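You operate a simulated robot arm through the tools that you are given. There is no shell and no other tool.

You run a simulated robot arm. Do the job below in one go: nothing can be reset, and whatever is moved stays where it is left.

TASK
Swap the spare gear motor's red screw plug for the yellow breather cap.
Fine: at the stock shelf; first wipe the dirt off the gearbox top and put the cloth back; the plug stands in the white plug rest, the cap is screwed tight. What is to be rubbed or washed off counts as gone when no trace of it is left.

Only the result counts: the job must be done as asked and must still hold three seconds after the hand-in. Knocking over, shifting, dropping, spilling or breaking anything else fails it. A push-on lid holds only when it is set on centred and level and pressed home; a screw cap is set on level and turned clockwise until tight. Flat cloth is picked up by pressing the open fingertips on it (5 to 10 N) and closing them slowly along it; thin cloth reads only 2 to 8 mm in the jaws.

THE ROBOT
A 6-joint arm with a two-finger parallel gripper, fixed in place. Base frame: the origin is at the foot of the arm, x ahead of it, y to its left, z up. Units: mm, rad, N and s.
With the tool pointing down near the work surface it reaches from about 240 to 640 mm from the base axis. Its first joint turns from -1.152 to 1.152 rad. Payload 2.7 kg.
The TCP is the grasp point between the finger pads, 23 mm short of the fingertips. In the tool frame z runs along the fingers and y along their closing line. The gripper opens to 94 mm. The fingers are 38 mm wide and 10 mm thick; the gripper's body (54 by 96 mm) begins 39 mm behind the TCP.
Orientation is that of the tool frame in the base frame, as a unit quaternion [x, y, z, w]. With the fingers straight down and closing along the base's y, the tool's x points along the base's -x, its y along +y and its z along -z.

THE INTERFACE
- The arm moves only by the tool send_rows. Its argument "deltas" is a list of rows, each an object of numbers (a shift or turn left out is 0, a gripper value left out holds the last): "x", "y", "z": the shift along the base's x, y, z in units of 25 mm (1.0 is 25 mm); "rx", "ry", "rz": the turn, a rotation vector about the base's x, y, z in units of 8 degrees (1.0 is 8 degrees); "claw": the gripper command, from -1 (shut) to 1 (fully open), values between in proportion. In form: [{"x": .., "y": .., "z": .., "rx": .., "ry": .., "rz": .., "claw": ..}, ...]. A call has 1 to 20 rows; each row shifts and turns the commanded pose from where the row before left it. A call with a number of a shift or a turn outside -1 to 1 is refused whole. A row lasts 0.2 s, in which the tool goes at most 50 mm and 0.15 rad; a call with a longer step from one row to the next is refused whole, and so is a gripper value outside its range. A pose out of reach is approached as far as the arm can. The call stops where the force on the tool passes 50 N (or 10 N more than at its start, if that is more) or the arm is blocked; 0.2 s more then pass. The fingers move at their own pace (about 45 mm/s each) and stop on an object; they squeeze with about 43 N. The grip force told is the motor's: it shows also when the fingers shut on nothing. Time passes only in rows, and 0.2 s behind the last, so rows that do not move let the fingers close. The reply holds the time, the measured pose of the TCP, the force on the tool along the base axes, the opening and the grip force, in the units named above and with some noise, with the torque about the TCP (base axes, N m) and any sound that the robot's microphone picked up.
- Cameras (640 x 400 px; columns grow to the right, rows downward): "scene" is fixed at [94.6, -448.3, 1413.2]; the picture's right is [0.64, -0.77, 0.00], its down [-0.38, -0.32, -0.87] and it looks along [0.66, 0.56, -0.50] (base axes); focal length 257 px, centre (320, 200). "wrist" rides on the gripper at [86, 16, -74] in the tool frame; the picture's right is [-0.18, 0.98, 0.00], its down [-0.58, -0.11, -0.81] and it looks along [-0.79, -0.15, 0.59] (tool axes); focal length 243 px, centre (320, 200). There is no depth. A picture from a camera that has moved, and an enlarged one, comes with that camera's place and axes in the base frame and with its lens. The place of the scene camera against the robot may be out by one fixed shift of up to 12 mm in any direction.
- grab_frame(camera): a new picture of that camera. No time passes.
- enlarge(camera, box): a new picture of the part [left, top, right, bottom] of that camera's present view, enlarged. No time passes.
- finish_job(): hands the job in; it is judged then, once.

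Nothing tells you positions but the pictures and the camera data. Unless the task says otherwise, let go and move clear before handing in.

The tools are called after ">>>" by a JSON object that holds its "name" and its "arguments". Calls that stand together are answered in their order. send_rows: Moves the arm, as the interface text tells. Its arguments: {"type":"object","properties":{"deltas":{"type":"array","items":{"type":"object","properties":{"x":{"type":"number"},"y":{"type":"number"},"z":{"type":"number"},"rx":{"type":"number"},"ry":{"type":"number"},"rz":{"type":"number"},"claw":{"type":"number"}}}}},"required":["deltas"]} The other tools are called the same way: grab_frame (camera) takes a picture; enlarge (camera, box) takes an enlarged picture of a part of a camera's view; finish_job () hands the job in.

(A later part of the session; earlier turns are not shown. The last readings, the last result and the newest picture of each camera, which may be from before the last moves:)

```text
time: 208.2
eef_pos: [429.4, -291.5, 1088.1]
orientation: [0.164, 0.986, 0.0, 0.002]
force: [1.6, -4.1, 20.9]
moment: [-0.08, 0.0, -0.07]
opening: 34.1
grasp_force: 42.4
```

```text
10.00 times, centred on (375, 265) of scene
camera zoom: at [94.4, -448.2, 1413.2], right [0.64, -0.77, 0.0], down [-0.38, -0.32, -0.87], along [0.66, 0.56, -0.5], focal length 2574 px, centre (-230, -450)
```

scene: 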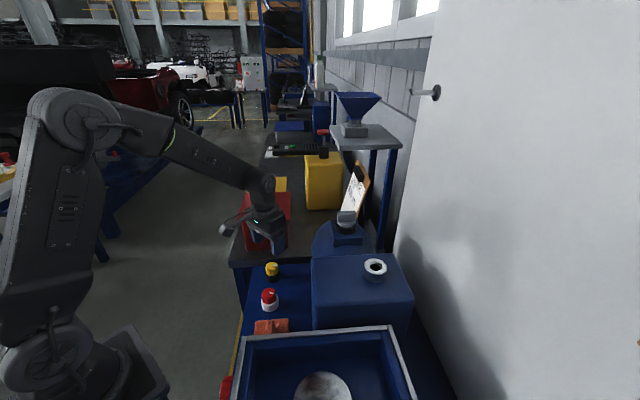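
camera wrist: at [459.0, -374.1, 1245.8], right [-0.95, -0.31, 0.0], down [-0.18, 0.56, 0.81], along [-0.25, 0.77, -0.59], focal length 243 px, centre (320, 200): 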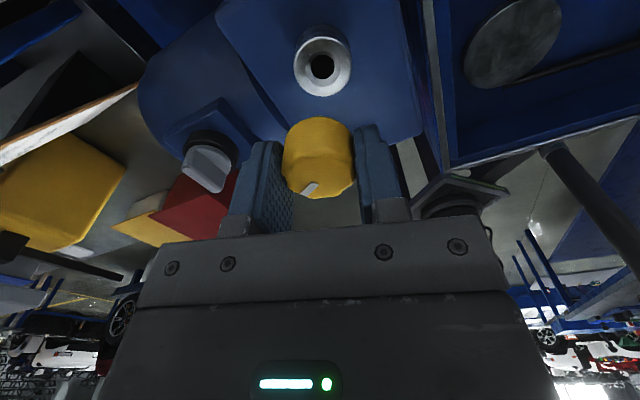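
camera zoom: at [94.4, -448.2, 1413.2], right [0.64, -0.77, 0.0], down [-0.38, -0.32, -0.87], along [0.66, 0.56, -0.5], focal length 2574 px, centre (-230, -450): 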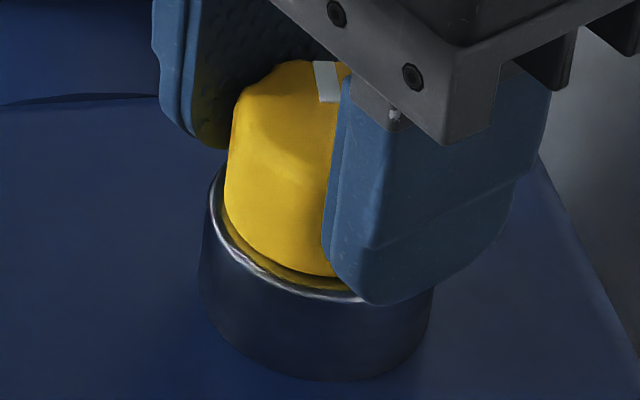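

The cap still turns with the gripper and the torque is small, but down-force is 21 N. I'll ease that and keep turning.

>>> {"name": "send_rows", "arguments": {"deltas": [{"z": 0.04}, {}]}}

>>> {"name": "send_rows", "arguments": {"deltas": [{"rz": -0.6}, {"rz": -0.8}, {"rz": -0.8}, {"rz": -0.6}, {}]}}

>>> {"name": "enlarge", "arguments": {"camera": "wrist", "box": [240, 60, 400, 210]}}

```text
time: 208.8
eef_pos: [429.3, -290.6, 1087.6]
orientation: [0.164, 0.987, 0.0, 0.001]
force: [6.8, -5.4, 13.3]
moment: [-0.18, -0.29, -0.02]
opening: 34.7
grasp_force: 43.2
```

```text
time: 210.0
eef_pos: [428.7, -291.4, 1087.0]
orientation: [0.354, 0.935, 0.0, 0.0]
force: [3.9, -13.0, 6.6]
moment: [-0.37, -0.23, -0.03]
opening: 34.4
grasp_force: 43.0
```

```text
2.67 times, centred on (320, 135) of wrist
camera zoom: at [374.5, -222.0, 1162.9], right [0.79, 0.62, 0.0], down [0.36, -0.47, 0.81], along [0.5, -0.64, -0.59], focal length 647 px, centre (320, 373)
```

zoom: 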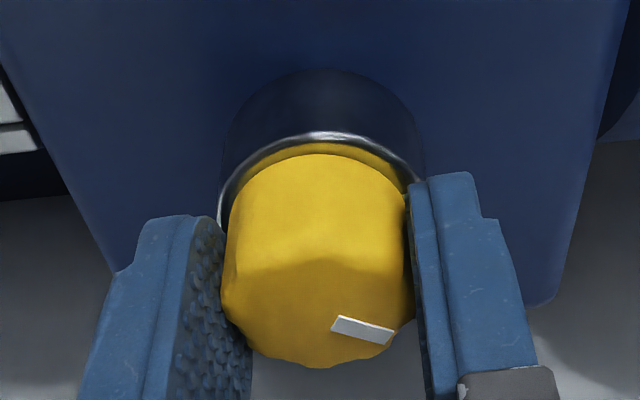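

>>> {"name": "send_rows", "arguments": {"deltas": [{"x": 0.01, "y": -0.03}, {}]}}

>>> {"name": "send_rows", "arguments": {"deltas": [{"rz": -0.6, "z": -0.002}, {"rz": -0.8, "z": -0.002}, {"rz": -0.8, "z": -0.002}, {"rz": -0.8, "z": -0.002}, {"rz": -0.6, "z": -0.002}, {}]}}

```text
time: 210.6
eef_pos: [430.6, -291.3, 1088.2]
orientation: [0.352, 0.936, 0.0, -0.001]
force: [0.6, -6.8, 5.6]
moment: [-0.23, -0.14, 0.0]
opening: 34.3
grasp_force: 43.3
```

```text
time: 212.0
eef_pos: [428.5, -291.4, 1087.9]
orientation: [0.574, 0.819, 0.001, 0.0]
force: [0.3, 3.3, 5.0]
moment: [0.05, -0.05, 0.01]
opening: 34.3
grasp_force: 43.1
```

>>> {"name": "send_rows", "arguments": {"deltas": [{"rz": -0.6, "z": -0.002}, {"rz": -0.8, "z": -0.002}, {"rz": -0.8, "z": -0.002}, {"rz": -0.8, "z": -0.002}, {"rz": -0.6, "z": -0.002}, {}]}}

>>> {"name": "send_rows", "arguments": {"deltas": [{"rz": -0.6, "z": -0.002}, {"rz": -0.8, "z": -0.002}, {"rz": -0.8, "z": -0.002}, {"rz": -0.8, "z": -0.002}, {"rz": -0.6, "z": -0.002}, {}]}}

>>> {"name": "enlarge", "arguments": {"camera": "wrist", "box": [240, 60, 400, 210]}}

>>> {"name": "enlarge", "arguments": {"camera": "scene", "box": [355, 245, 395, 285]}}

```text
time: 213.4
eef_pos: [430.6, -292.4, 1087.8]
orientation: [0.76, 0.65, 0.0, 0.002]
force: [-2.2, -0.5, 9.6]
moment: [0.01, 0.09, -0.06]
opening: 34.3
grasp_force: 42.9
```

```text
time: 214.8
eef_pos: [429.8, -291.5, 1087.7]
orientation: [0.898, 0.44, 0.001, 0.001]
force: [-1.2, -0.6, 19.8]
moment: [-0.01, 0.12, -0.11]
opening: 34.3
grasp_force: 43.3
```

```text
2.67 times, centred on (320, 135) of wrist
camera zoom: at [494.8, -233.0, 1162.8], right [0.66, -0.75, 0.0], down [-0.44, -0.39, 0.81], along [-0.6, -0.54, -0.59], focal length 647 px, centre (320, 373)
```

zoom: 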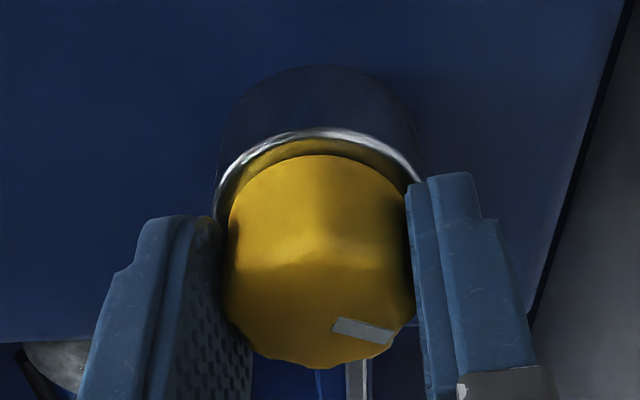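

```text
10.00 times, centred on (375, 265) of scene
camera zoom: at [94.3, -448.1, 1413.2], right [0.64, -0.77, 0.0], down [-0.38, -0.32, -0.87], along [0.66, 0.56, -0.5], focal length 2574 px, centre (-230, -450)
```

zoom: 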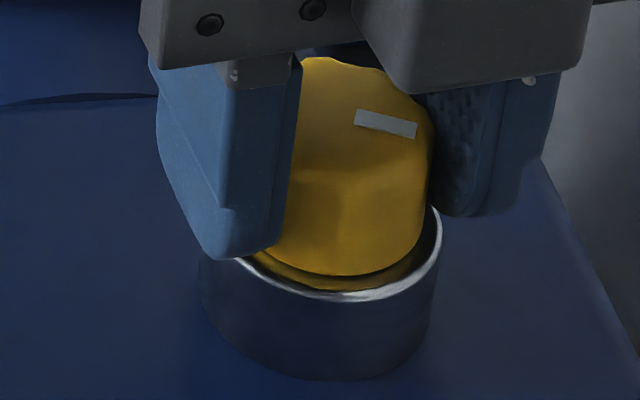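

Down-force is rising without the cap descending further. I'll check engagement with a careful pull test, imaging each step.

>>> {"name": "send_rows", "arguments": {"deltas": [{"z": 0.04}, {}]}}

>>> {"name": "send_rows", "arguments": {"deltas": [{"z": 0.04}, {}]}}

>>> {"name": "send_rows", "arguments": {"deltas": [{"z": 0.04}, {}]}}

>>> {"name": "enlarge", "arguments": {"camera": "scene", "box": [355, 245, 395, 285]}}

>>> {"name": "enlarge", "arguments": {"camera": "wrist", "box": [240, 60, 400, 210]}}

```text
time: 215.4
eef_pos: [429.1, -291.0, 1089.3]
orientation: [0.897, 0.442, 0.0, 0.0]
force: [0.4, -3.1, 13.7]
moment: [-0.13, -0.08, -0.01]
opening: 34.5
grasp_force: 43.0
```

```text
time: 216.0
eef_pos: [429.2, -291.6, 1087.3]
orientation: [0.897, 0.442, 0.0, -0.001]
force: [2.5, -4.2, 4.0]
moment: [-0.16, -0.11, 0.0]
opening: 34.3
grasp_force: 42.7
```

```text
time: 216.6
eef_pos: [429.0, -290.7, 1088.7]
orientation: [0.897, 0.442, 0.0, -0.002]
force: [0.8, -1.3, -6.2]
moment: [-0.04, -0.02, 0.06]
opening: 34.1
grasp_force: 43.0
```

```text
10.00 times, centred on (375, 265) of scene
camera zoom: at [94.7, -448.4, 1413.1], right [0.64, -0.77, 0.0], down [-0.38, -0.32, -0.87], along [0.66, 0.56, -0.5], focal length 2574 px, centre (-230, -450)
```

zoom: 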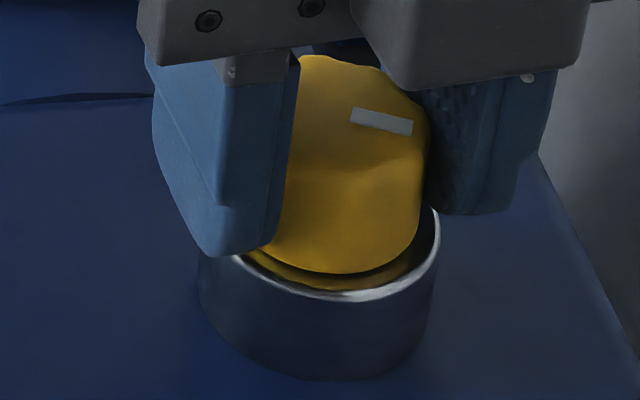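

```text
2.67 times, centred on (320, 135) of wrist
camera zoom: at [494.9, -232.8, 1163.0], right [0.67, -0.75, 0.0], down [-0.44, -0.4, 0.81], along [-0.6, -0.54, -0.59], focal length 647 px, centre (320, 373)
```

zoom: 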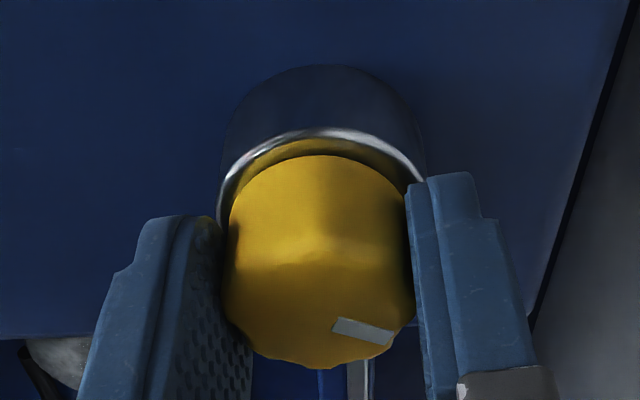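

The cap didn't move when pulled, so the thread holds it firmly. I'll release and rise to compare its height with how the plug originally sat.

>>> {"name": "send_rows", "arguments": {"deltas": [{"z": -0.025}, {}, {"claw": -0.2}, {"claw": -0.1}, {"claw": 0.05}, {"claw": 0.2}, {"claw": 0.2}]}}

>>> {"name": "send_rows", "arguments": {"deltas": [{"z": 0.2}, {"z": 0.3}, {"z": 0.4}, {"z": 0.4}, {"z": 0.2}, {}]}}

>>> {"name": "enlarge", "arguments": {"camera": "scene", "box": [350, 235, 400, 285]}}

>>> {"name": "enlarge", "arguments": {"camera": "wrist", "box": [200, 50, 440, 200]}}

```text
time: 218.2
eef_pos: [429.5, -291.0, 1090.2]
orientation: [0.897, 0.441, -0.001, 0.0]
force: [0.2, 0.2, -0.3]
moment: [-0.02, 0.0, -0.01]
opening: 56.2
grasp_force: 0.1
```

```text
time: 219.6
eef_pos: [429.4, -291.8, 1126.8]
orientation: [0.897, 0.442, 0.001, 0.0]
force: [0.5, -0.4, 0.3]
moment: [-0.01, -0.02, 0.01]
opening: 56.6
grasp_force: 0.1
```

```text
8.00 times, centred on (375, 260) of scene
camera zoom: at [94.6, -448.3, 1413.2], right [0.64, -0.77, 0.0], down [-0.38, -0.32, -0.87], along [0.66, 0.56, -0.5], focal length 2059 px, centre (-120, -280)
```

zoom: 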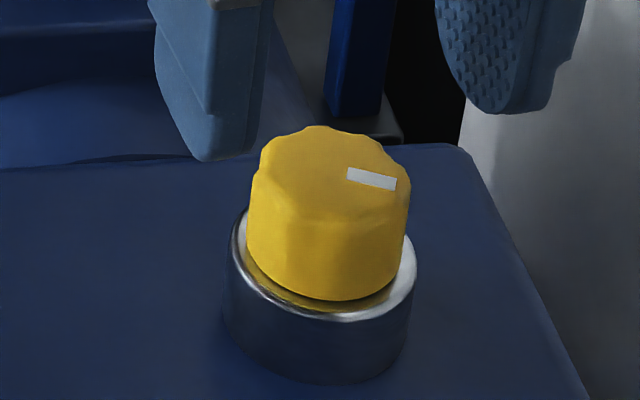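

```text
2.67 times, centred on (320, 125) of wrist
camera zoom: at [494.7, -232.9, 1202.2], right [0.67, -0.75, 0.0], down [-0.44, -0.39, 0.81], along [-0.6, -0.54, -0.59], focal length 647 px, centre (320, 400)
```

zoom: 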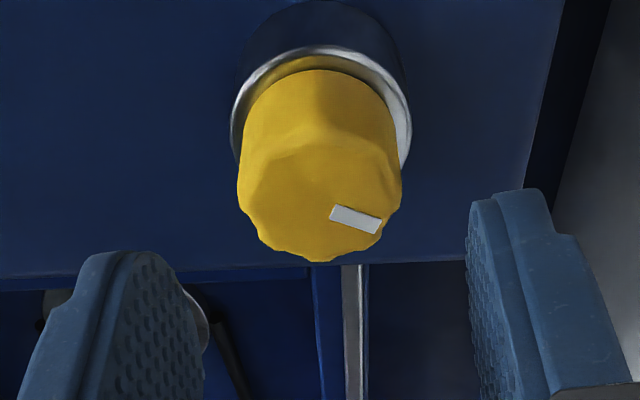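

Its height now matches the tight plug's within a pixel. To be sure it's tight, I'll swing back, regrip, and turn clockwise until it clearly resists.

>>> {"name": "send_rows", "arguments": {"deltas": [{"rz": 0.7}, {"rz": 1.0}, {"rz": 1.0}, {"rz": 1.0}, {"rz": 1.0}, {"rz": 1.0}, {"rz": 1.0}, {"rz": 1.0}, {"rz": 1.0}, {"rz": 1.0}, {"rz": 1.0}, {"rz": 1.0}, {"rz": 1.0}, {"rz": 1.0}, {"rz": 1.0}, {"rz": 1.0}, {"rz": 1.0}, {"rz": 1.0}, {"rz": 1.0}, {"rz": 1.0}]}}

>>> {"name": "send_rows", "arguments": {"deltas": [{"rz": 1.0}, {"rz": 1.0}, {"rz": 1.0}, {"rz": 1.0}, {"rz": 1.0}, {"rz": 1.0}, {"rz": 1.0}, {"rz": 1.0}, {"rz": 1.0}, {"rz": 1.0}, {"rz": 1.0}, {}]}}

>>> {"name": "enlarge", "arguments": {"camera": "wrist", "box": [200, 50, 440, 200]}}

```text
time: 223.8
eef_pos: [431.1, -291.6, 1126.7]
orientation: [-0.26, 0.966, 0.001, 0.0]
force: [0.0, -1.3, -0.4]
moment: [0.01, -0.02, 0.03]
opening: 56.4
grasp_force: 0.2
```

```text
time: 226.4
eef_pos: [429.1, -291.3, 1126.3]
orientation: [0.858, -0.514, 0.001, -0.001]
force: [-0.4, -0.9, -0.4]
moment: [0.0, -0.01, -0.02]
opening: 56.2
grasp_force: 0.1
```

```text
2.67 times, centred on (320, 125) of wrist
camera zoom: at [455.9, -375.4, 1201.8], right [-0.95, -0.3, 0.0], down [-0.18, 0.56, 0.81], along [-0.24, 0.77, -0.59], focal length 647 px, centre (320, 400)
```

zoom: 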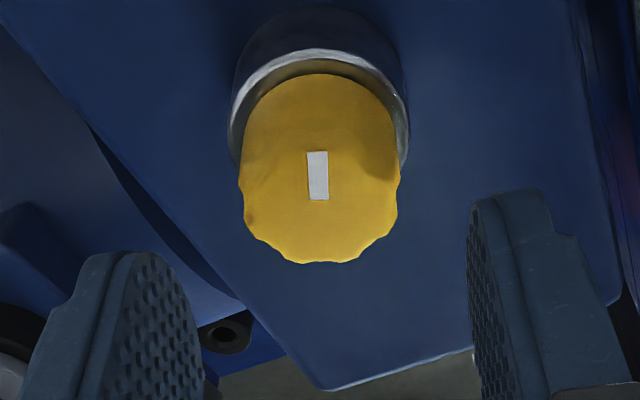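

>>> {"name": "send_rows", "arguments": {"deltas": [{"x": 0.006, "y": 0.016}, {"z": -0.3}, {"z": -0.4}, {"z": -0.4}, {"z": -0.25}, {"z": -0.14}, {}]}}

>>> {"name": "send_rows", "arguments": {"deltas": [{"claw": -0.05}, {"claw": -0.15}, {"claw": -0.22}, {"claw": -1}, {"claw": -1}, {"claw": -1}, {"claw": -1}]}}

>>> {"name": "enlarge", "arguments": {"camera": "wrist", "box": [240, 60, 400, 210]}}

```text
time: 228.0
eef_pos: [428.3, -292.2, 1090.0]
orientation: [0.857, -0.516, -0.001, 0.001]
force: [0.3, -0.7, -0.3]
moment: [0.02, -0.03, -0.01]
opening: 56.3
grasp_force: 0.0
```

```text
time: 229.6
eef_pos: [429.9, -291.8, 1090.5]
orientation: [0.857, -0.515, -0.001, 0.0]
force: [0.4, 1.0, 0.0]
moment: [0.02, -0.05, -0.01]
opening: 34.7
grasp_force: 42.7
```

```text
2.67 times, centred on (320, 135) of wrist
camera zoom: at [455.5, -375.3, 1164.7], right [-0.95, -0.3, 0.0], down [-0.18, 0.56, 0.81], along [-0.24, 0.77, -0.59], focal length 647 px, centre (320, 373)
```

zoom: 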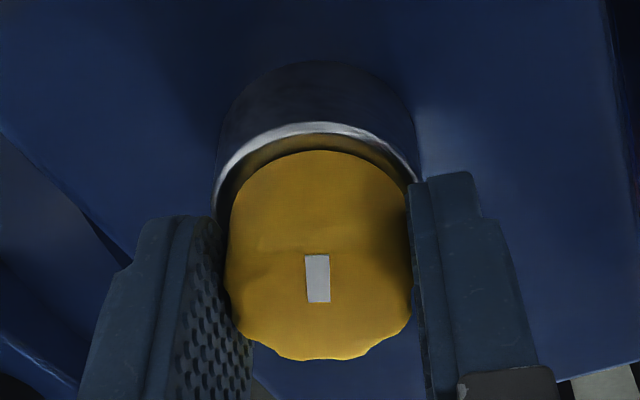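

>>> {"name": "send_rows", "arguments": {"deltas": [{"rz": -0.5}, {"rz": -0.8}, {"rz": -0.8}, {"rz": -0.8}, {"rz": -0.8}, {"rz": -0.5}, {}]}}

>>> {"name": "enlarge", "arguments": {"camera": "wrist", "box": [240, 60, 400, 210]}}

>>> {"name": "enlarge", "arguments": {"camera": "scene", "box": [350, 235, 400, 285]}}

```text
time: 231.2
eef_pos: [428.9, -290.9, 1090.2]
orientation: [-0.671, 0.742, 0.0, 0.001]
force: [0.2, -1.3, 4.4]
moment: [0.02, 0.04, 0.01]
opening: 34.7
grasp_force: 43.0
```

```text
2.67 times, centred on (320, 135) of wrist
camera zoom: at [404.5, -375.8, 1164.7], right [-0.96, 0.28, 0.0], down [0.17, 0.57, 0.81], along [0.23, 0.77, -0.59], focal length 647 px, centre (320, 373)
```

zoom: 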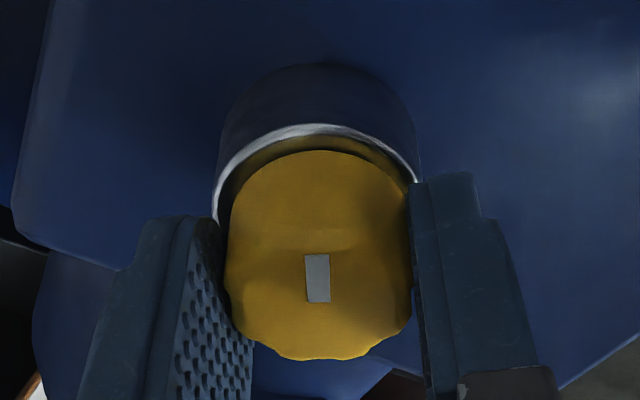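

```text
8.00 times, centred on (375, 260) of scene
camera zoom: at [94.5, -448.2, 1413.2], right [0.64, -0.77, 0.0], down [-0.38, -0.32, -0.87], along [0.66, 0.56, -0.5], focal length 2059 px, centre (-120, -280)
```

zoom: 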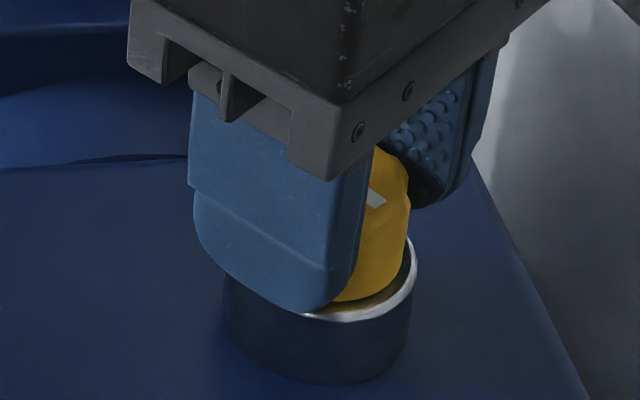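

>>> {"name": "send_rows", "arguments": {"deltas": [{"rz": -0.5}, {"rz": -0.8}, {"rz": -0.8}, {"rz": -0.5}, {}]}}

>>> {"name": "send_rows", "arguments": {"deltas": [{"rz": -0.5}, {"rz": -0.8}, {"rz": -0.8}, {"rz": -0.5}, {}]}}

>>> {"name": "enlarge", "arguments": {"camera": "wrist", "box": [240, 60, 400, 210]}}

>>> {"name": "enlarge", "arguments": {"camera": "scene", "box": [350, 235, 400, 285]}}

```text
time: 232.4
eef_pos: [430.0, -290.8, 1090.1]
orientation: [-0.526, 0.85, 0.0, 0.001]
force: [1.6, 1.2, 3.4]
moment: [-0.03, -0.08, -0.04]
opening: 34.6
grasp_force: 42.7
```

```text
time: 233.6
eef_pos: [428.5, -290.8, 1090.5]
orientation: [-0.364, 0.931, 0.0, 0.001]
force: [-0.7, -0.4, 3.7]
moment: [-0.04, 0.02, -0.05]
opening: 34.8
grasp_force: 43.1
```

```text
2.67 times, centred on (320, 135) of wrist
camera zoom: at [354.7, -338.1, 1164.6], right [-0.53, 0.85, 0.0], down [0.5, 0.31, 0.81], along [0.68, 0.43, -0.59], focal length 647 px, centre (320, 373)
```

zoom: 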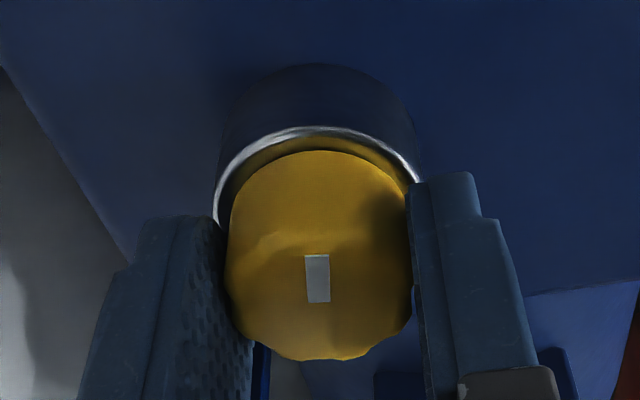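

```text
8.00 times, centred on (375, 260) of scene
camera zoom: at [94.5, -448.2, 1413.2], right [0.64, -0.77, 0.0], down [-0.38, -0.32, -0.87], along [0.66, 0.56, -0.5], focal length 2059 px, centre (-120, -280)
```

zoom: 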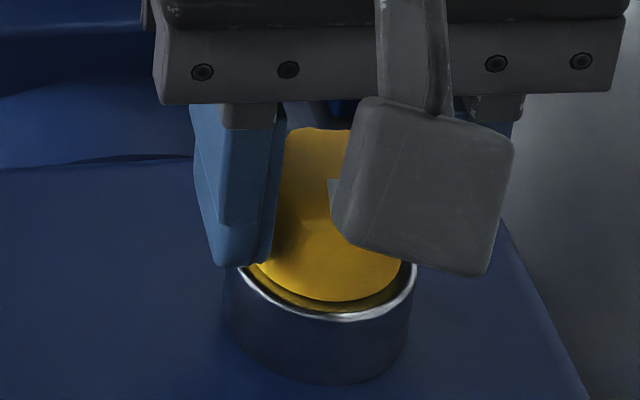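

The cap still turns with low torque (about 0.05 N·m). I'll keep turning until the torque clearly climbs.

>>> {"name": "send_rows", "arguments": {"deltas": [{"rz": -0.6}, {"rz": -1.0}, {"rz": -1.0}, {"rz": -1.0}, {"rz": -0.6}, {}]}}

>>> {"name": "send_rows", "arguments": {"deltas": [{"rz": -0.6}, {"rz": -1.0}, {"rz": -1.0}, {"rz": -1.0}, {"rz": -0.6}, {}]}}

>>> {"name": "send_rows", "arguments": {"deltas": [{"rz": -0.6}, {"rz": -1.0}, {"rz": -1.0}, {"rz": -1.0}, {"rz": -0.6}, {}]}}

>>> {"name": "enlarge", "arguments": {"camera": "wrist", "box": [240, 60, 400, 210]}}

>>> {"name": "enlarge", "arguments": {"camera": "scene", "box": [350, 235, 400, 285]}}

```text
time: 235.0
eef_pos: [429.4, -292.1, 1089.6]
orientation: [-0.08, 0.997, 0.0, -0.001]
force: [-0.5, -0.2, 5.1]
moment: [-0.03, 0.06, -0.02]
opening: 34.4
grasp_force: 42.6
```

```text
time: 236.4
eef_pos: [429.1, -290.9, 1090.5]
orientation: [0.212, 0.977, 0.0, 0.0]
force: [0.2, 1.0, 2.6]
moment: [-0.02, 0.03, -0.05]
opening: 34.3
grasp_force: 42.5
```

```text
time: 237.8
eef_pos: [429.9, -291.5, 1089.5]
orientation: [0.486, 0.874, -0.001, 0.0]
force: [0.0, -0.1, 1.2]
moment: [-0.02, 0.0, -0.02]
opening: 34.5
grasp_force: 42.8
```

```text
2.67 times, centred on (320, 135) of wrist
camera zoom: at [397.7, -209.2, 1164.6], right [0.93, 0.36, 0.0], down [0.21, -0.55, 0.81], along [0.29, -0.75, -0.59], focal length 647 px, centre (320, 373)
```

zoom: 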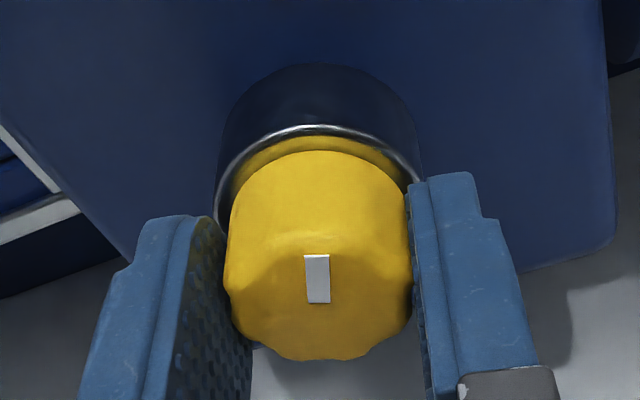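

```text
8.00 times, centred on (375, 260) of scene
camera zoom: at [94.6, -448.2, 1413.2], right [0.64, -0.77, 0.0], down [-0.38, -0.32, -0.87], along [0.66, 0.56, -0.5], focal length 2059 px, centre (-120, -280)
```

zoom: 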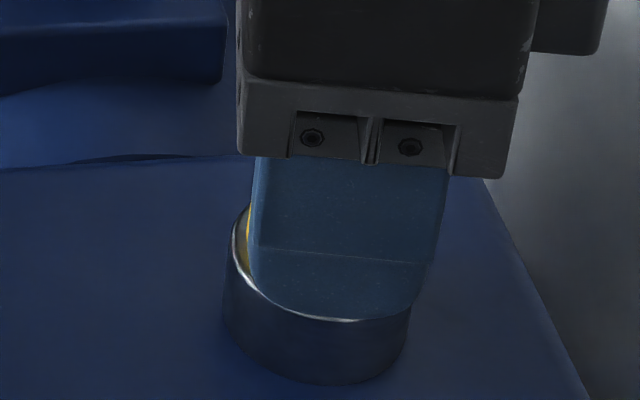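

It's still spinning without tightening. I'll repeat the pull test here to see whether the thread is truly engaged.

>>> {"name": "send_rows", "arguments": {"deltas": [{"z": 0.04}, {}]}}

>>> {"name": "send_rows", "arguments": {"deltas": [{"z": 0.04}, {}]}}

>>> {"name": "enlarge", "arguments": {"camera": "wrist", "box": [240, 60, 400, 210]}}

>>> {"name": "enlarge", "arguments": {"camera": "scene", "box": [350, 235, 400, 285]}}

```text
time: 238.4
eef_pos: [429.5, -290.8, 1089.1]
orientation: [0.485, 0.875, 0.0, -0.001]
force: [0.3, -1.1, -3.9]
moment: [-0.04, -0.05, -0.02]
opening: 34.3
grasp_force: 43.0
```

```text
time: 239.0
eef_pos: [429.1, -291.5, 1091.1]
orientation: [0.485, 0.875, 0.0, -0.001]
force: [-0.5, 0.9, -6.2]
moment: [0.03, -0.02, -0.01]
opening: 34.3
grasp_force: 42.7
```

```text
2.67 times, centred on (320, 135) of wrist
camera zoom: at [397.1, -209.1, 1166.3], right [0.93, 0.36, 0.0], down [0.22, -0.55, 0.81], along [0.29, -0.75, -0.59], focal length 647 px, centre (320, 373)
```

zoom: 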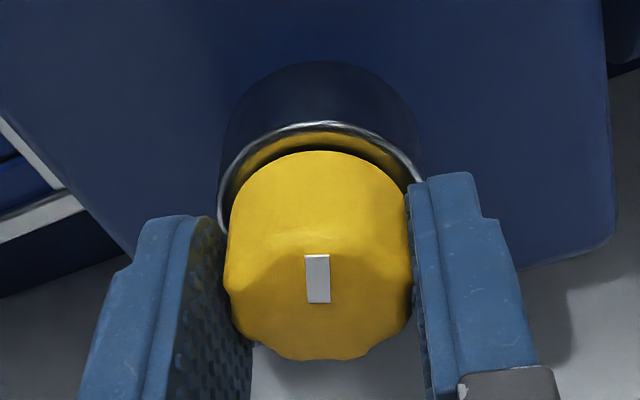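

```text
8.00 times, centred on (375, 260) of scene
camera zoom: at [94.7, -448.3, 1413.1], right [0.64, -0.77, 0.0], down [-0.38, -0.32, -0.87], along [0.66, 0.56, -0.5], focal length 2059 px, centre (-120, -280)
```

zoom: 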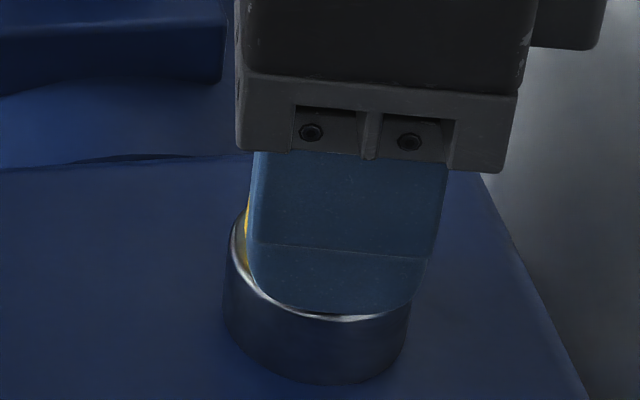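

The cap lifts slightly against a springy pull and returns, and its height matches the tight plug. As a check, I'll turn counter-clockwise at fixed height and see whether the thread pushes up.

>>> {"name": "send_rows", "arguments": {"deltas": [{"z": -0.08}, {}]}}

>>> {"name": "send_rows", "arguments": {"deltas": [{"rz": 0.6}, {"rz": 1.0}, {"rz": 1.0}, {"rz": 1.0}, {"rz": 0.6}, {}]}}

>>> {"name": "send_rows", "arguments": {"deltas": [{"rz": 0.6}, {"rz": 1.0}, {"rz": 1.0}, {"rz": 1.0}, {"rz": 0.6}, {}]}}

>>> {"name": "enlarge", "arguments": {"camera": "wrist", "box": [240, 60, 400, 210]}}

```text
time: 239.6
eef_pos: [430.7, -290.6, 1092.6]
orientation: [0.485, 0.874, 0.0, 0.002]
force: [-1.8, 2.4, 7.5]
moment: [0.1, 0.09, 0.01]
opening: 34.1
grasp_force: 43.1
```

```text
time: 241.0
eef_pos: [429.4, -290.9, 1088.4]
orientation: [0.21, 0.978, 0.001, 0.0]
force: [0.1, 0.5, 4.0]
moment: [0.0, -0.01, 0.01]
opening: 34.8
grasp_force: 42.8
```

```text
time: 242.4
eef_pos: [429.8, -290.6, 1090.8]
orientation: [-0.08, 0.997, 0.0, 0.0]
force: [0.1, -0.3, 4.5]
moment: [-0.01, -0.05, 0.06]
opening: 34.5
grasp_force: 42.7
```

```text
2.67 times, centred on (320, 135) of wrist
camera zoom: at [341.2, -289.2, 1164.5], right [0.02, 1.0, 0.0], down [0.59, -0.01, 0.81], along [0.81, -0.02, -0.59], focal length 647 px, centre (320, 373)
```

zoom: 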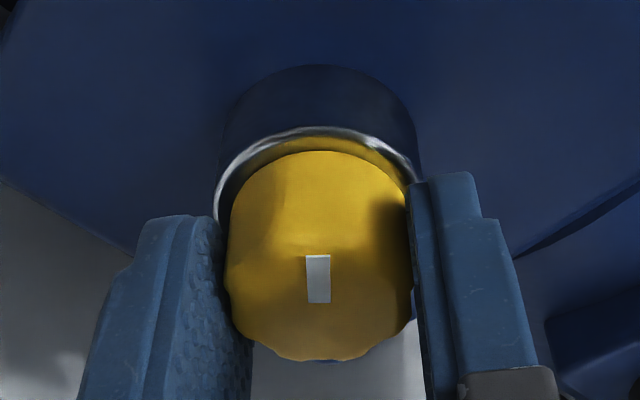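

>>> {"name": "send_rows", "arguments": {"deltas": [{"z": 0.04}, {}]}}

>>> {"name": "send_rows", "arguments": {"deltas": [{"z": 0.04}, {}]}}

>>> {"name": "send_rows", "arguments": {"deltas": [{"z": 0.04}, {}]}}

>>> {"name": "enlarge", "arguments": {"camera": "wrist", "box": [240, 60, 400, 210]}}

>>> {"name": "enlarge", "arguments": {"camera": "scene", "box": [350, 235, 400, 285]}}

```text
time: 243.0
eef_pos: [428.8, -291.1, 1090.3]
orientation: [-0.081, 0.997, 0.001, 0.0]
force: [1.4, 0.0, -0.2]
moment: [-0.04, -0.07, 0.03]
opening: 34.4
grasp_force: 43.3
```

```text
time: 243.6
eef_pos: [429.2, -291.0, 1089.8]
orientation: [-0.08, 0.997, 0.0, -0.001]
force: [-0.7, 0.0, -4.3]
moment: [0.1, 0.04, 0.01]
opening: 34.2
grasp_force: 42.8
```

```text
time: 244.2
eef_pos: [429.8, -291.5, 1092.7]
orientation: [-0.081, 0.997, 0.001, 0.0]
force: [-1.2, 0.2, -8.0]
moment: [0.03, 0.0, -0.02]
opening: 34.6
grasp_force: 42.8
```

```text
2.67 times, centred on (320, 135) of wrist
camera zoom: at [341.5, -289.2, 1167.1], right [0.02, 1.0, 0.0], down [0.59, -0.02, 0.81], along [0.81, -0.02, -0.59], focal length 647 px, centre (320, 373)
```

zoom: 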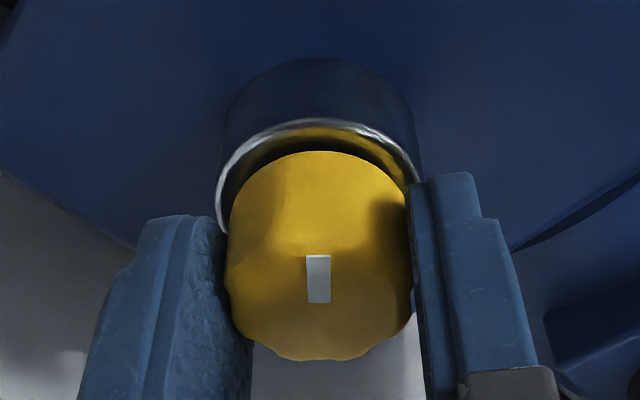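

```text
8.00 times, centred on (375, 260) of scene
camera zoom: at [94.7, -448.3, 1413.1], right [0.64, -0.77, 0.0], down [-0.38, -0.32, -0.87], along [0.66, 0.56, -0.5], focal length 2059 px, centre (-120, -280)
```

zoom: 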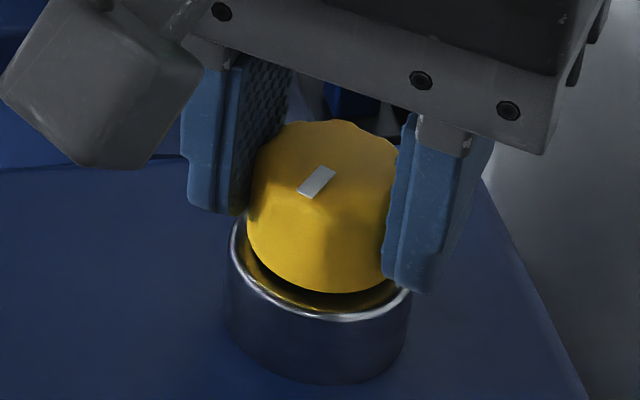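

>>> {"name": "send_rows", "arguments": {"deltas": [{}, {}, {}, {}, {}, {}, {}, {}, {}, {}]}}

>>> {"name": "enlarge", "arguments": {"camera": "scene", "box": [350, 235, 400, 285]}}

```text
time: 246.4
eef_pos: [430.6, -292.0, 1091.6]
orientation: [-0.08, 0.997, 0.001, 0.0]
force: [-0.6, 0.6, -11.3]
moment: [0.01, -0.01, -0.02]
opening: 34.5
grasp_force: 43.1
```

```text
8.00 times, centred on (375, 260) of scene
camera zoom: at [94.7, -448.4, 1413.1], right [0.64, -0.77, 0.0], down [-0.38, -0.32, -0.87], along [0.66, 0.56, -0.5], focal length 2059 px, centre (-120, -280)
```

zoom: 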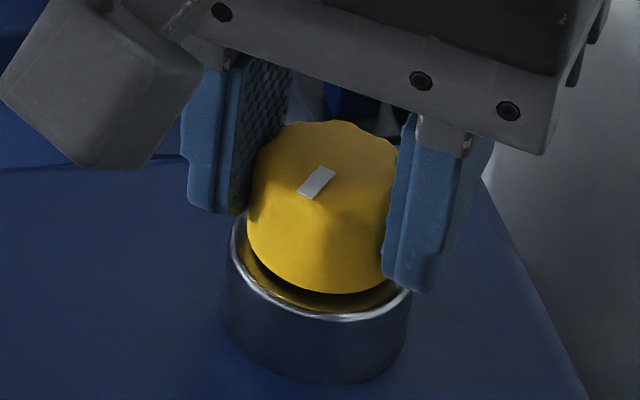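

The retention is spring-like and steady, so the thread is engaged. I'll return to neutral, release, and measure the cap's resting height here for comparison.

>>> {"name": "send_rows", "arguments": {"deltas": [{"z": -0.06}, {"z": -0.04}, {}, {}, {}, {}]}}

>>> {"name": "send_rows", "arguments": {"deltas": [{"claw": -0.2}, {"claw": -0.1}, {"claw": 0.05}, {"claw": 0.1}, {}, {}]}}

>>> {"name": "enlarge", "arguments": {"camera": "scene", "box": [350, 235, 400, 285]}}

>>> {"name": "enlarge", "arguments": {"camera": "wrist", "box": [240, 60, 400, 210]}}

```text
time: 247.8
eef_pos: [430.0, -291.5, 1090.2]
orientation: [-0.08, 0.997, -0.001, 0.001]
force: [1.1, -0.6, 4.0]
moment: [-0.06, -0.03, 0.0]
opening: 34.6
grasp_force: 43.1
```

```text
time: 249.2
eef_pos: [430.2, -291.9, 1090.4]
orientation: [-0.081, 0.997, 0.001, 0.0]
force: [0.5, -0.9, -0.5]
moment: [0.0, 0.0, -0.01]
opening: 51.5
grasp_force: 0.0
```

```text
8.00 times, centred on (375, 260) of scene
camera zoom: at [94.6, -448.3, 1413.2], right [0.64, -0.77, 0.0], down [-0.38, -0.32, -0.87], along [0.66, 0.56, -0.5], focal length 2059 px, centre (-120, -280)
```

zoom: 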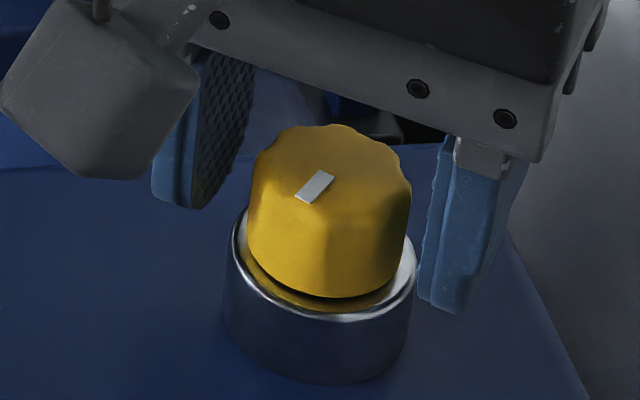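

```text
2.67 times, centred on (320, 135) of wrist
camera zoom: at [341.3, -288.9, 1164.8], right [0.02, 1.0, 0.0], down [0.59, -0.01, 0.81], along [0.81, -0.02, -0.59], focal length 647 px, centre (320, 373)
```

zoom: 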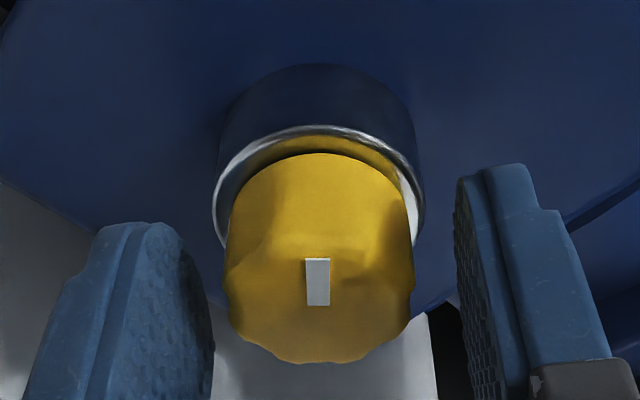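

The cap rests about 0.6–0.9 mm higher after the 67° counter-clockwise turn, so the thread is live and it had been fully home before. I'll regrip and turn clockwise well past that point.

>>> {"name": "send_rows", "arguments": {"deltas": [{"claw": -0.15}, {"claw": -0.22}, {"claw": -1}, {"claw": -1}, {"claw": -1}, {"claw": -1}]}}

>>> {"name": "send_rows", "arguments": {"deltas": [{"rz": -0.5, "z": -0.003}, {"rz": -0.9, "z": -0.003}, {"rz": -0.9, "z": -0.003}, {"rz": -0.9, "z": -0.003}, {"rz": -0.5, "z": -0.003}, {}]}}

>>> {"name": "send_rows", "arguments": {"deltas": [{"rz": -0.5, "z": -0.003}, {"rz": -0.9, "z": -0.003}, {"rz": -0.9, "z": -0.003}, {"rz": -0.9, "z": -0.003}, {"rz": -0.5, "z": -0.003}, {}]}}

>>> {"name": "send_rows", "arguments": {"deltas": [{"rz": -0.5}, {"rz": -0.9}, {"rz": -0.9}, {"rz": -0.9}, {"rz": -0.5}, {}]}}

>>> {"name": "send_rows", "arguments": {"deltas": [{"rz": -0.5}, {"rz": -0.9}, {"rz": -0.9}, {"rz": -0.9}, {"rz": -0.5}, {}]}}

>>> {"name": "enlarge", "arguments": {"camera": "wrist", "box": [240, 60, 400, 210]}}

>>> {"name": "enlarge", "arguments": {"camera": "scene", "box": [350, 235, 400, 285]}}

```text
time: 250.6
eef_pos: [429.2, -291.1, 1090.2]
orientation: [-0.079, 0.997, 0.001, 0.0]
force: [-0.3, 1.4, -0.6]
moment: [0.01, 0.01, 0.0]
opening: 34.4
grasp_force: 43.0
```

```text
time: 252.0
eef_pos: [429.8, -291.2, 1089.6]
orientation: [0.178, 0.984, 0.0, -0.001]
force: [0.7, 0.5, -0.4]
moment: [-0.02, -0.03, 0.02]
opening: 34.6
grasp_force: 42.9
```

```text
time: 253.4
eef_pos: [429.8, -291.1, 1089.2]
orientation: [0.423, 0.906, 0.0, 0.002]
force: [-0.1, -0.4, 3.9]
moment: [0.06, 0.05, -0.03]
opening: 34.4
grasp_force: 42.6
```

```text
time: 254.8
eef_pos: [429.7, -290.7, 1090.5]
orientation: [0.641, 0.768, -0.001, 0.0]
force: [-0.9, 1.1, 5.7]
moment: [0.04, 0.06, -0.03]
opening: 34.7
grasp_force: 43.0
```

```text
time: 256.2
eef_pos: [428.7, -292.1, 1089.1]
orientation: [0.815, 0.579, 0.0, 0.0]
force: [0.1, 0.9, 3.8]
moment: [0.04, -0.02, -0.02]
opening: 34.3
grasp_force: 43.0
```

```text
2.67 times, centred on (320, 135) of wrist
camera zoom: at [473.1, -214.8, 1164.1], right [0.87, -0.5, 0.0], down [-0.3, -0.51, 0.81], along [-0.4, -0.7, -0.59], focal length 647 px, centre (320, 373)
```

zoom: 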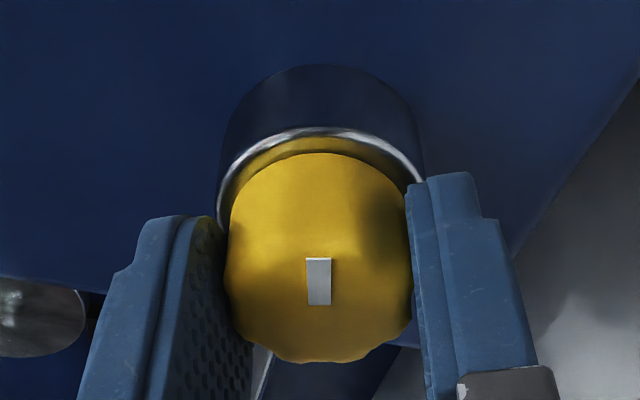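

```text
8.00 times, centred on (375, 260) of scene
camera zoom: at [94.6, -448.2, 1413.2], right [0.64, -0.77, 0.0], down [-0.38, -0.32, -0.87], along [0.66, 0.56, -0.5], focal length 2059 px, centre (-120, -280)
```

zoom: 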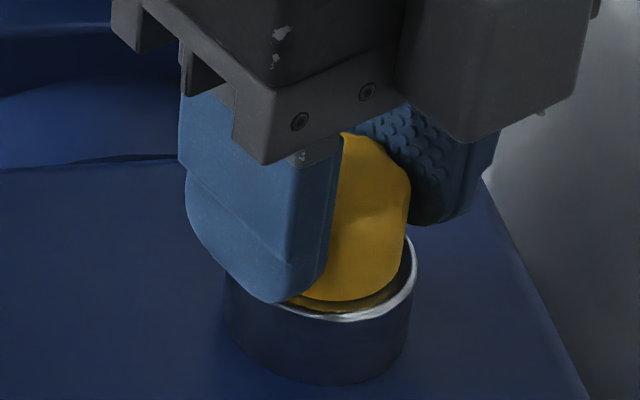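

The height is home again and the cap turns freely against the stop. I'll finish with a clockwise turn under moderate down-force, then release and inspect.

>>> {"name": "send_rows", "arguments": {"deltas": [{"z": -0.04}, {}]}}

>>> {"name": "send_rows", "arguments": {"deltas": [{"rz": -0.5}, {"rz": -0.8}, {"rz": -0.8}, {"rz": -0.8}, {"rz": -0.5}, {}]}}

```text
time: 256.8
eef_pos: [428.9, -292.3, 1089.3]
orientation: [0.815, 0.579, 0.0, 0.001]
force: [-0.3, 3.2, 11.3]
moment: [0.19, 0.1, 0.0]
opening: 34.4
grasp_force: 43.2
```

```text
time: 258.2
eef_pos: [429.9, -292.0, 1089.1]
orientation: [0.929, 0.37, 0.0, 0.001]
force: [-0.4, -3.2, 21.2]
moment: [-0.1, 0.04, -0.09]
opening: 34.3
grasp_force: 43.5
```

>>> {"name": "send_rows", "arguments": {"deltas": [{"z": 0.05}, {}]}}

>>> {"name": "send_rows", "arguments": {"deltas": [{"claw": -0.2}, {"claw": -0.1}, {"claw": 0.05}, {"claw": 0.3}, {"claw": 0.3}, {}]}}

>>> {"name": "send_rows", "arguments": {"deltas": [{"z": 0.1}, {"z": 0.3}, {"z": 0.5}, {"z": 0.6}, {"z": 0.6}, {"z": 0.4}, {}]}}

>>> {"name": "enlarge", "arguments": {"camera": "scene", "box": [350, 235, 400, 285]}}

>>> {"name": "enlarge", "arguments": {"camera": "wrist", "box": [240, 20, 400, 140]}}

```text
time: 258.8
eef_pos: [429.7, -291.7, 1088.9]
orientation: [0.928, 0.372, 0.0, 0.0]
force: [2.5, -6.7, 13.5]
moment: [-0.21, -0.15, 0.01]
opening: 34.4
grasp_force: 43.7
```

```text
time: 260.2
eef_pos: [429.0, -291.0, 1089.3]
orientation: [0.928, 0.372, 0.001, 0.0]
force: [0.2, 0.4, 0.1]
moment: [-0.03, 0.0, -0.01]
opening: 61.3
grasp_force: 0.0
```

```text
time: 261.8
eef_pos: [429.0, -290.8, 1153.0]
orientation: [0.929, 0.371, 0.0, 0.0]
force: [0.4, -1.0, 0.3]
moment: [0.03, 0.05, -0.04]
opening: 61.0
grasp_force: 0.1
```

```text
8.00 times, centred on (375, 260) of scene
camera zoom: at [94.6, -448.3, 1413.2], right [0.64, -0.77, 0.0], down [-0.38, -0.32, -0.87], along [0.66, 0.56, -0.5], focal length 2059 px, centre (-120, -280)
```

zoom: 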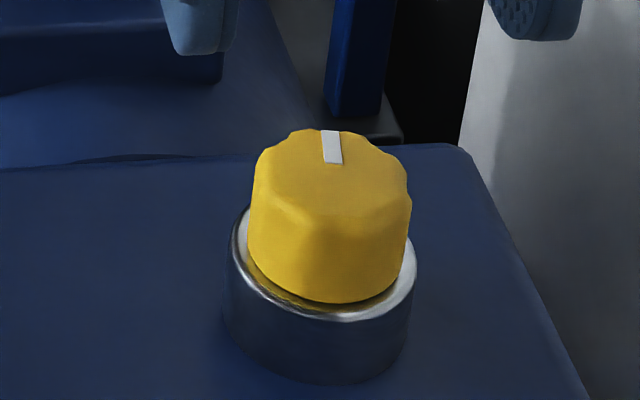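

```text
3.33 times, centred on (320, 80) of wrist
camera zoom: at [502.8, -243.3, 1226.8], right [0.54, -0.84, 0.0], down [-0.5, -0.32, 0.81], along [-0.68, -0.44, -0.59], focal length 809 px, centre (320, 600)
```

zoom: 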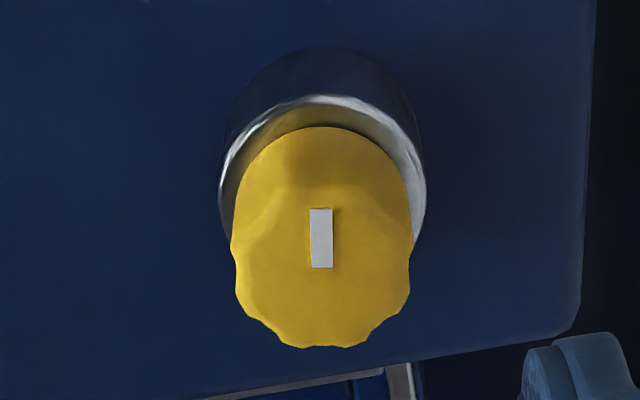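

The cap now sits slightly lower than before. I'll take high-zoom reference measurements so I can tell whether another clockwise turn brings it any lower.

>>> {"name": "enlarge", "arguments": {"camera": "scene", "box": [362, 262, 392, 280]}}

>>> {"name": "enlarge", "arguments": {"camera": "scene", "box": [362, 246, 392, 264]}}

>>> {"name": "enlarge", "arguments": {"camera": "wrist", "box": [280, 45, 360, 95]}}

```text
16.00 times, centred on (377, 271) of scene
camera zoom: at [94.6, -448.3, 1413.2], right [0.64, -0.77, 0.0], down [-0.38, -0.32, -0.87], along [0.66, 0.56, -0.5], focal length 4118 px, centre (-592, -936)
```

zoom: 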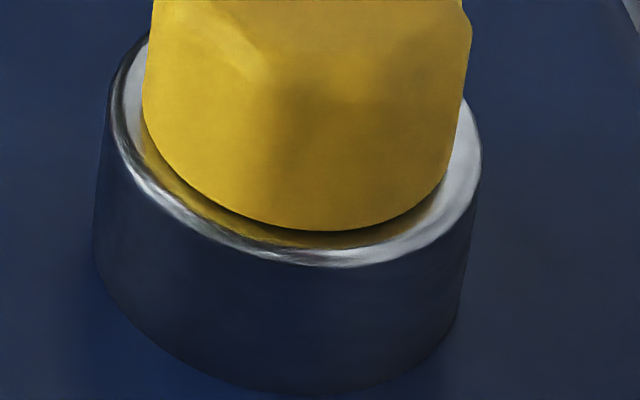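

```text
16.00 times, centred on (377, 255) of scene
camera zoom: at [94.6, -448.3, 1413.2], right [0.64, -0.77, 0.0], down [-0.38, -0.32, -0.87], along [0.66, 0.56, -0.5], focal length 4118 px, centre (-592, -680)
```

zoom: 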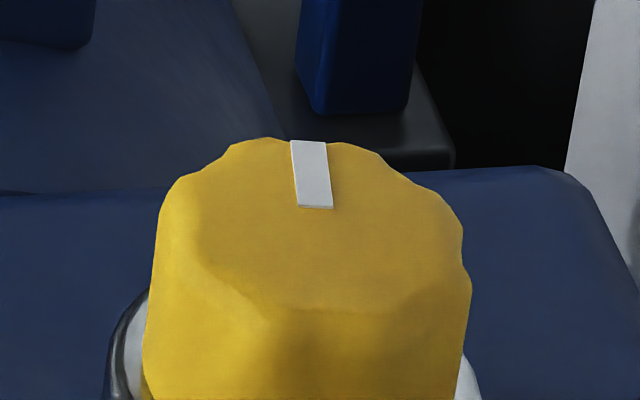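

```text
8.00 times, centred on (320, 70) of wrist
camera zoom: at [502.8, -243.3, 1226.8], right [0.54, -0.84, 0.0], down [-0.5, -0.32, 0.81], along [-0.68, -0.44, -0.59], focal length 1941 px, centre (320, 1240)
```

zoom: 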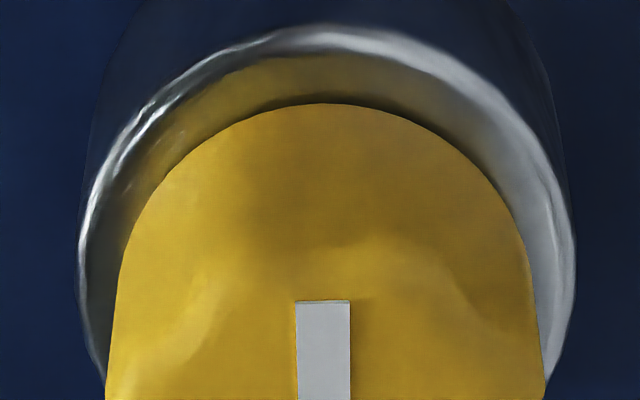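

I have a reference: the knob's lower edge is at row 231 in the 16x view. I'll swing back, regrip at neutral force, turn clockwise about 240° and re-measure.

>>> {"name": "send_rows", "arguments": {"deltas": [{"rz": 0.7}, {"rz": 1.0}, {"rz": 1.0}, {"rz": 1.0}, {"rz": 1.0}, {"rz": 1.0}, {"rz": 1.0}, {"rz": 1.0}, {"rz": 1.0}, {"rz": 1.0}, {"rz": 1.0}, {"rz": 1.0}, {"rz": 1.0}, {"rz": 1.0}, {"rz": 1.0}, {"rz": 1.0}, {"rz": 1.0}, {"rz": 1.0}, {"rz": 1.0}, {"rz": 1.0}]}}

>>> {"name": "send_rows", "arguments": {"deltas": [{"rz": 1.0}, {"rz": 1.0}, {"rz": 1.0}, {"rz": 1.0}, {"rz": 1.0}, {"rz": 1.0}, {"rz": 1.0}, {"rz": 1.0}, {"rz": 1.0}, {"rz": 1.0}, {"rz": 1.0}, {"rz": 0.9}, {}]}}

>>> {"name": "enlarge", "arguments": {"camera": "wrist", "box": [240, 20, 400, 140]}}

>>> {"name": "enlarge", "arguments": {"camera": "scene", "box": [362, 262, 392, 280]}}

```text
time: 266.0
eef_pos: [428.7, -292.0, 1151.0]
orientation: [-0.185, 0.983, 0.0, 0.0]
force: [0.0, -0.7, -0.8]
moment: [-0.02, 0.01, 0.01]
opening: 61.1
grasp_force: 0.1
```

```text
time: 268.8
eef_pos: [429.1, -292.1, 1150.7]
orientation: [0.85, -0.526, 0.0, 0.0]
force: [-0.1, 0.1, -0.3]
moment: [0.01, 0.02, 0.0]
opening: 61.0
grasp_force: 0.1
```

```text
3.33 times, centred on (320, 80) of wrist
camera zoom: at [453.5, -376.0, 1226.4], right [-0.96, -0.27, 0.0], down [-0.16, 0.57, 0.81], along [-0.22, 0.78, -0.59], focal length 809 px, centre (320, 600)
```

zoom: 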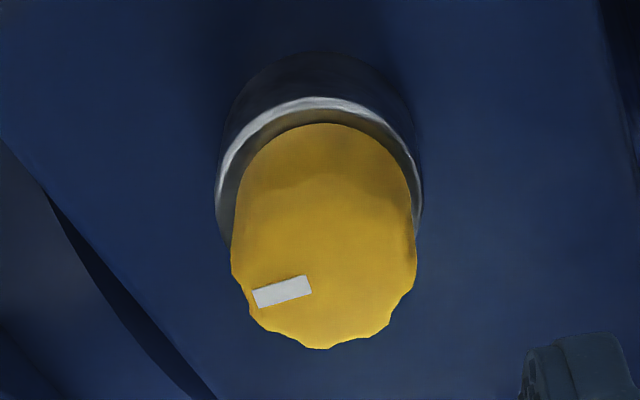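

```text
16.00 times, centred on (377, 271) of scene
camera zoom: at [94.6, -448.3, 1413.2], right [0.64, -0.77, 0.0], down [-0.38, -0.32, -0.87], along [0.66, 0.56, -0.5], focal length 4118 px, centre (-592, -936)
```

zoom: 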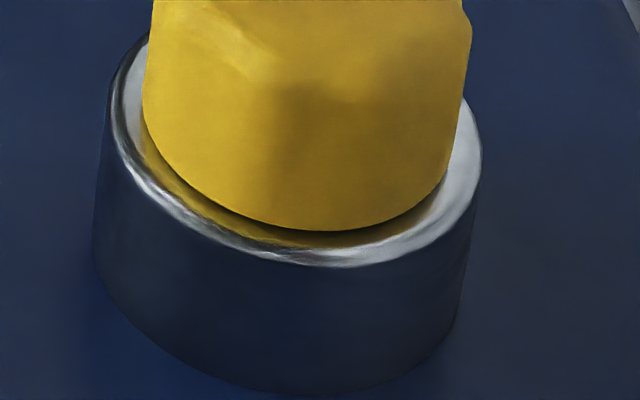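

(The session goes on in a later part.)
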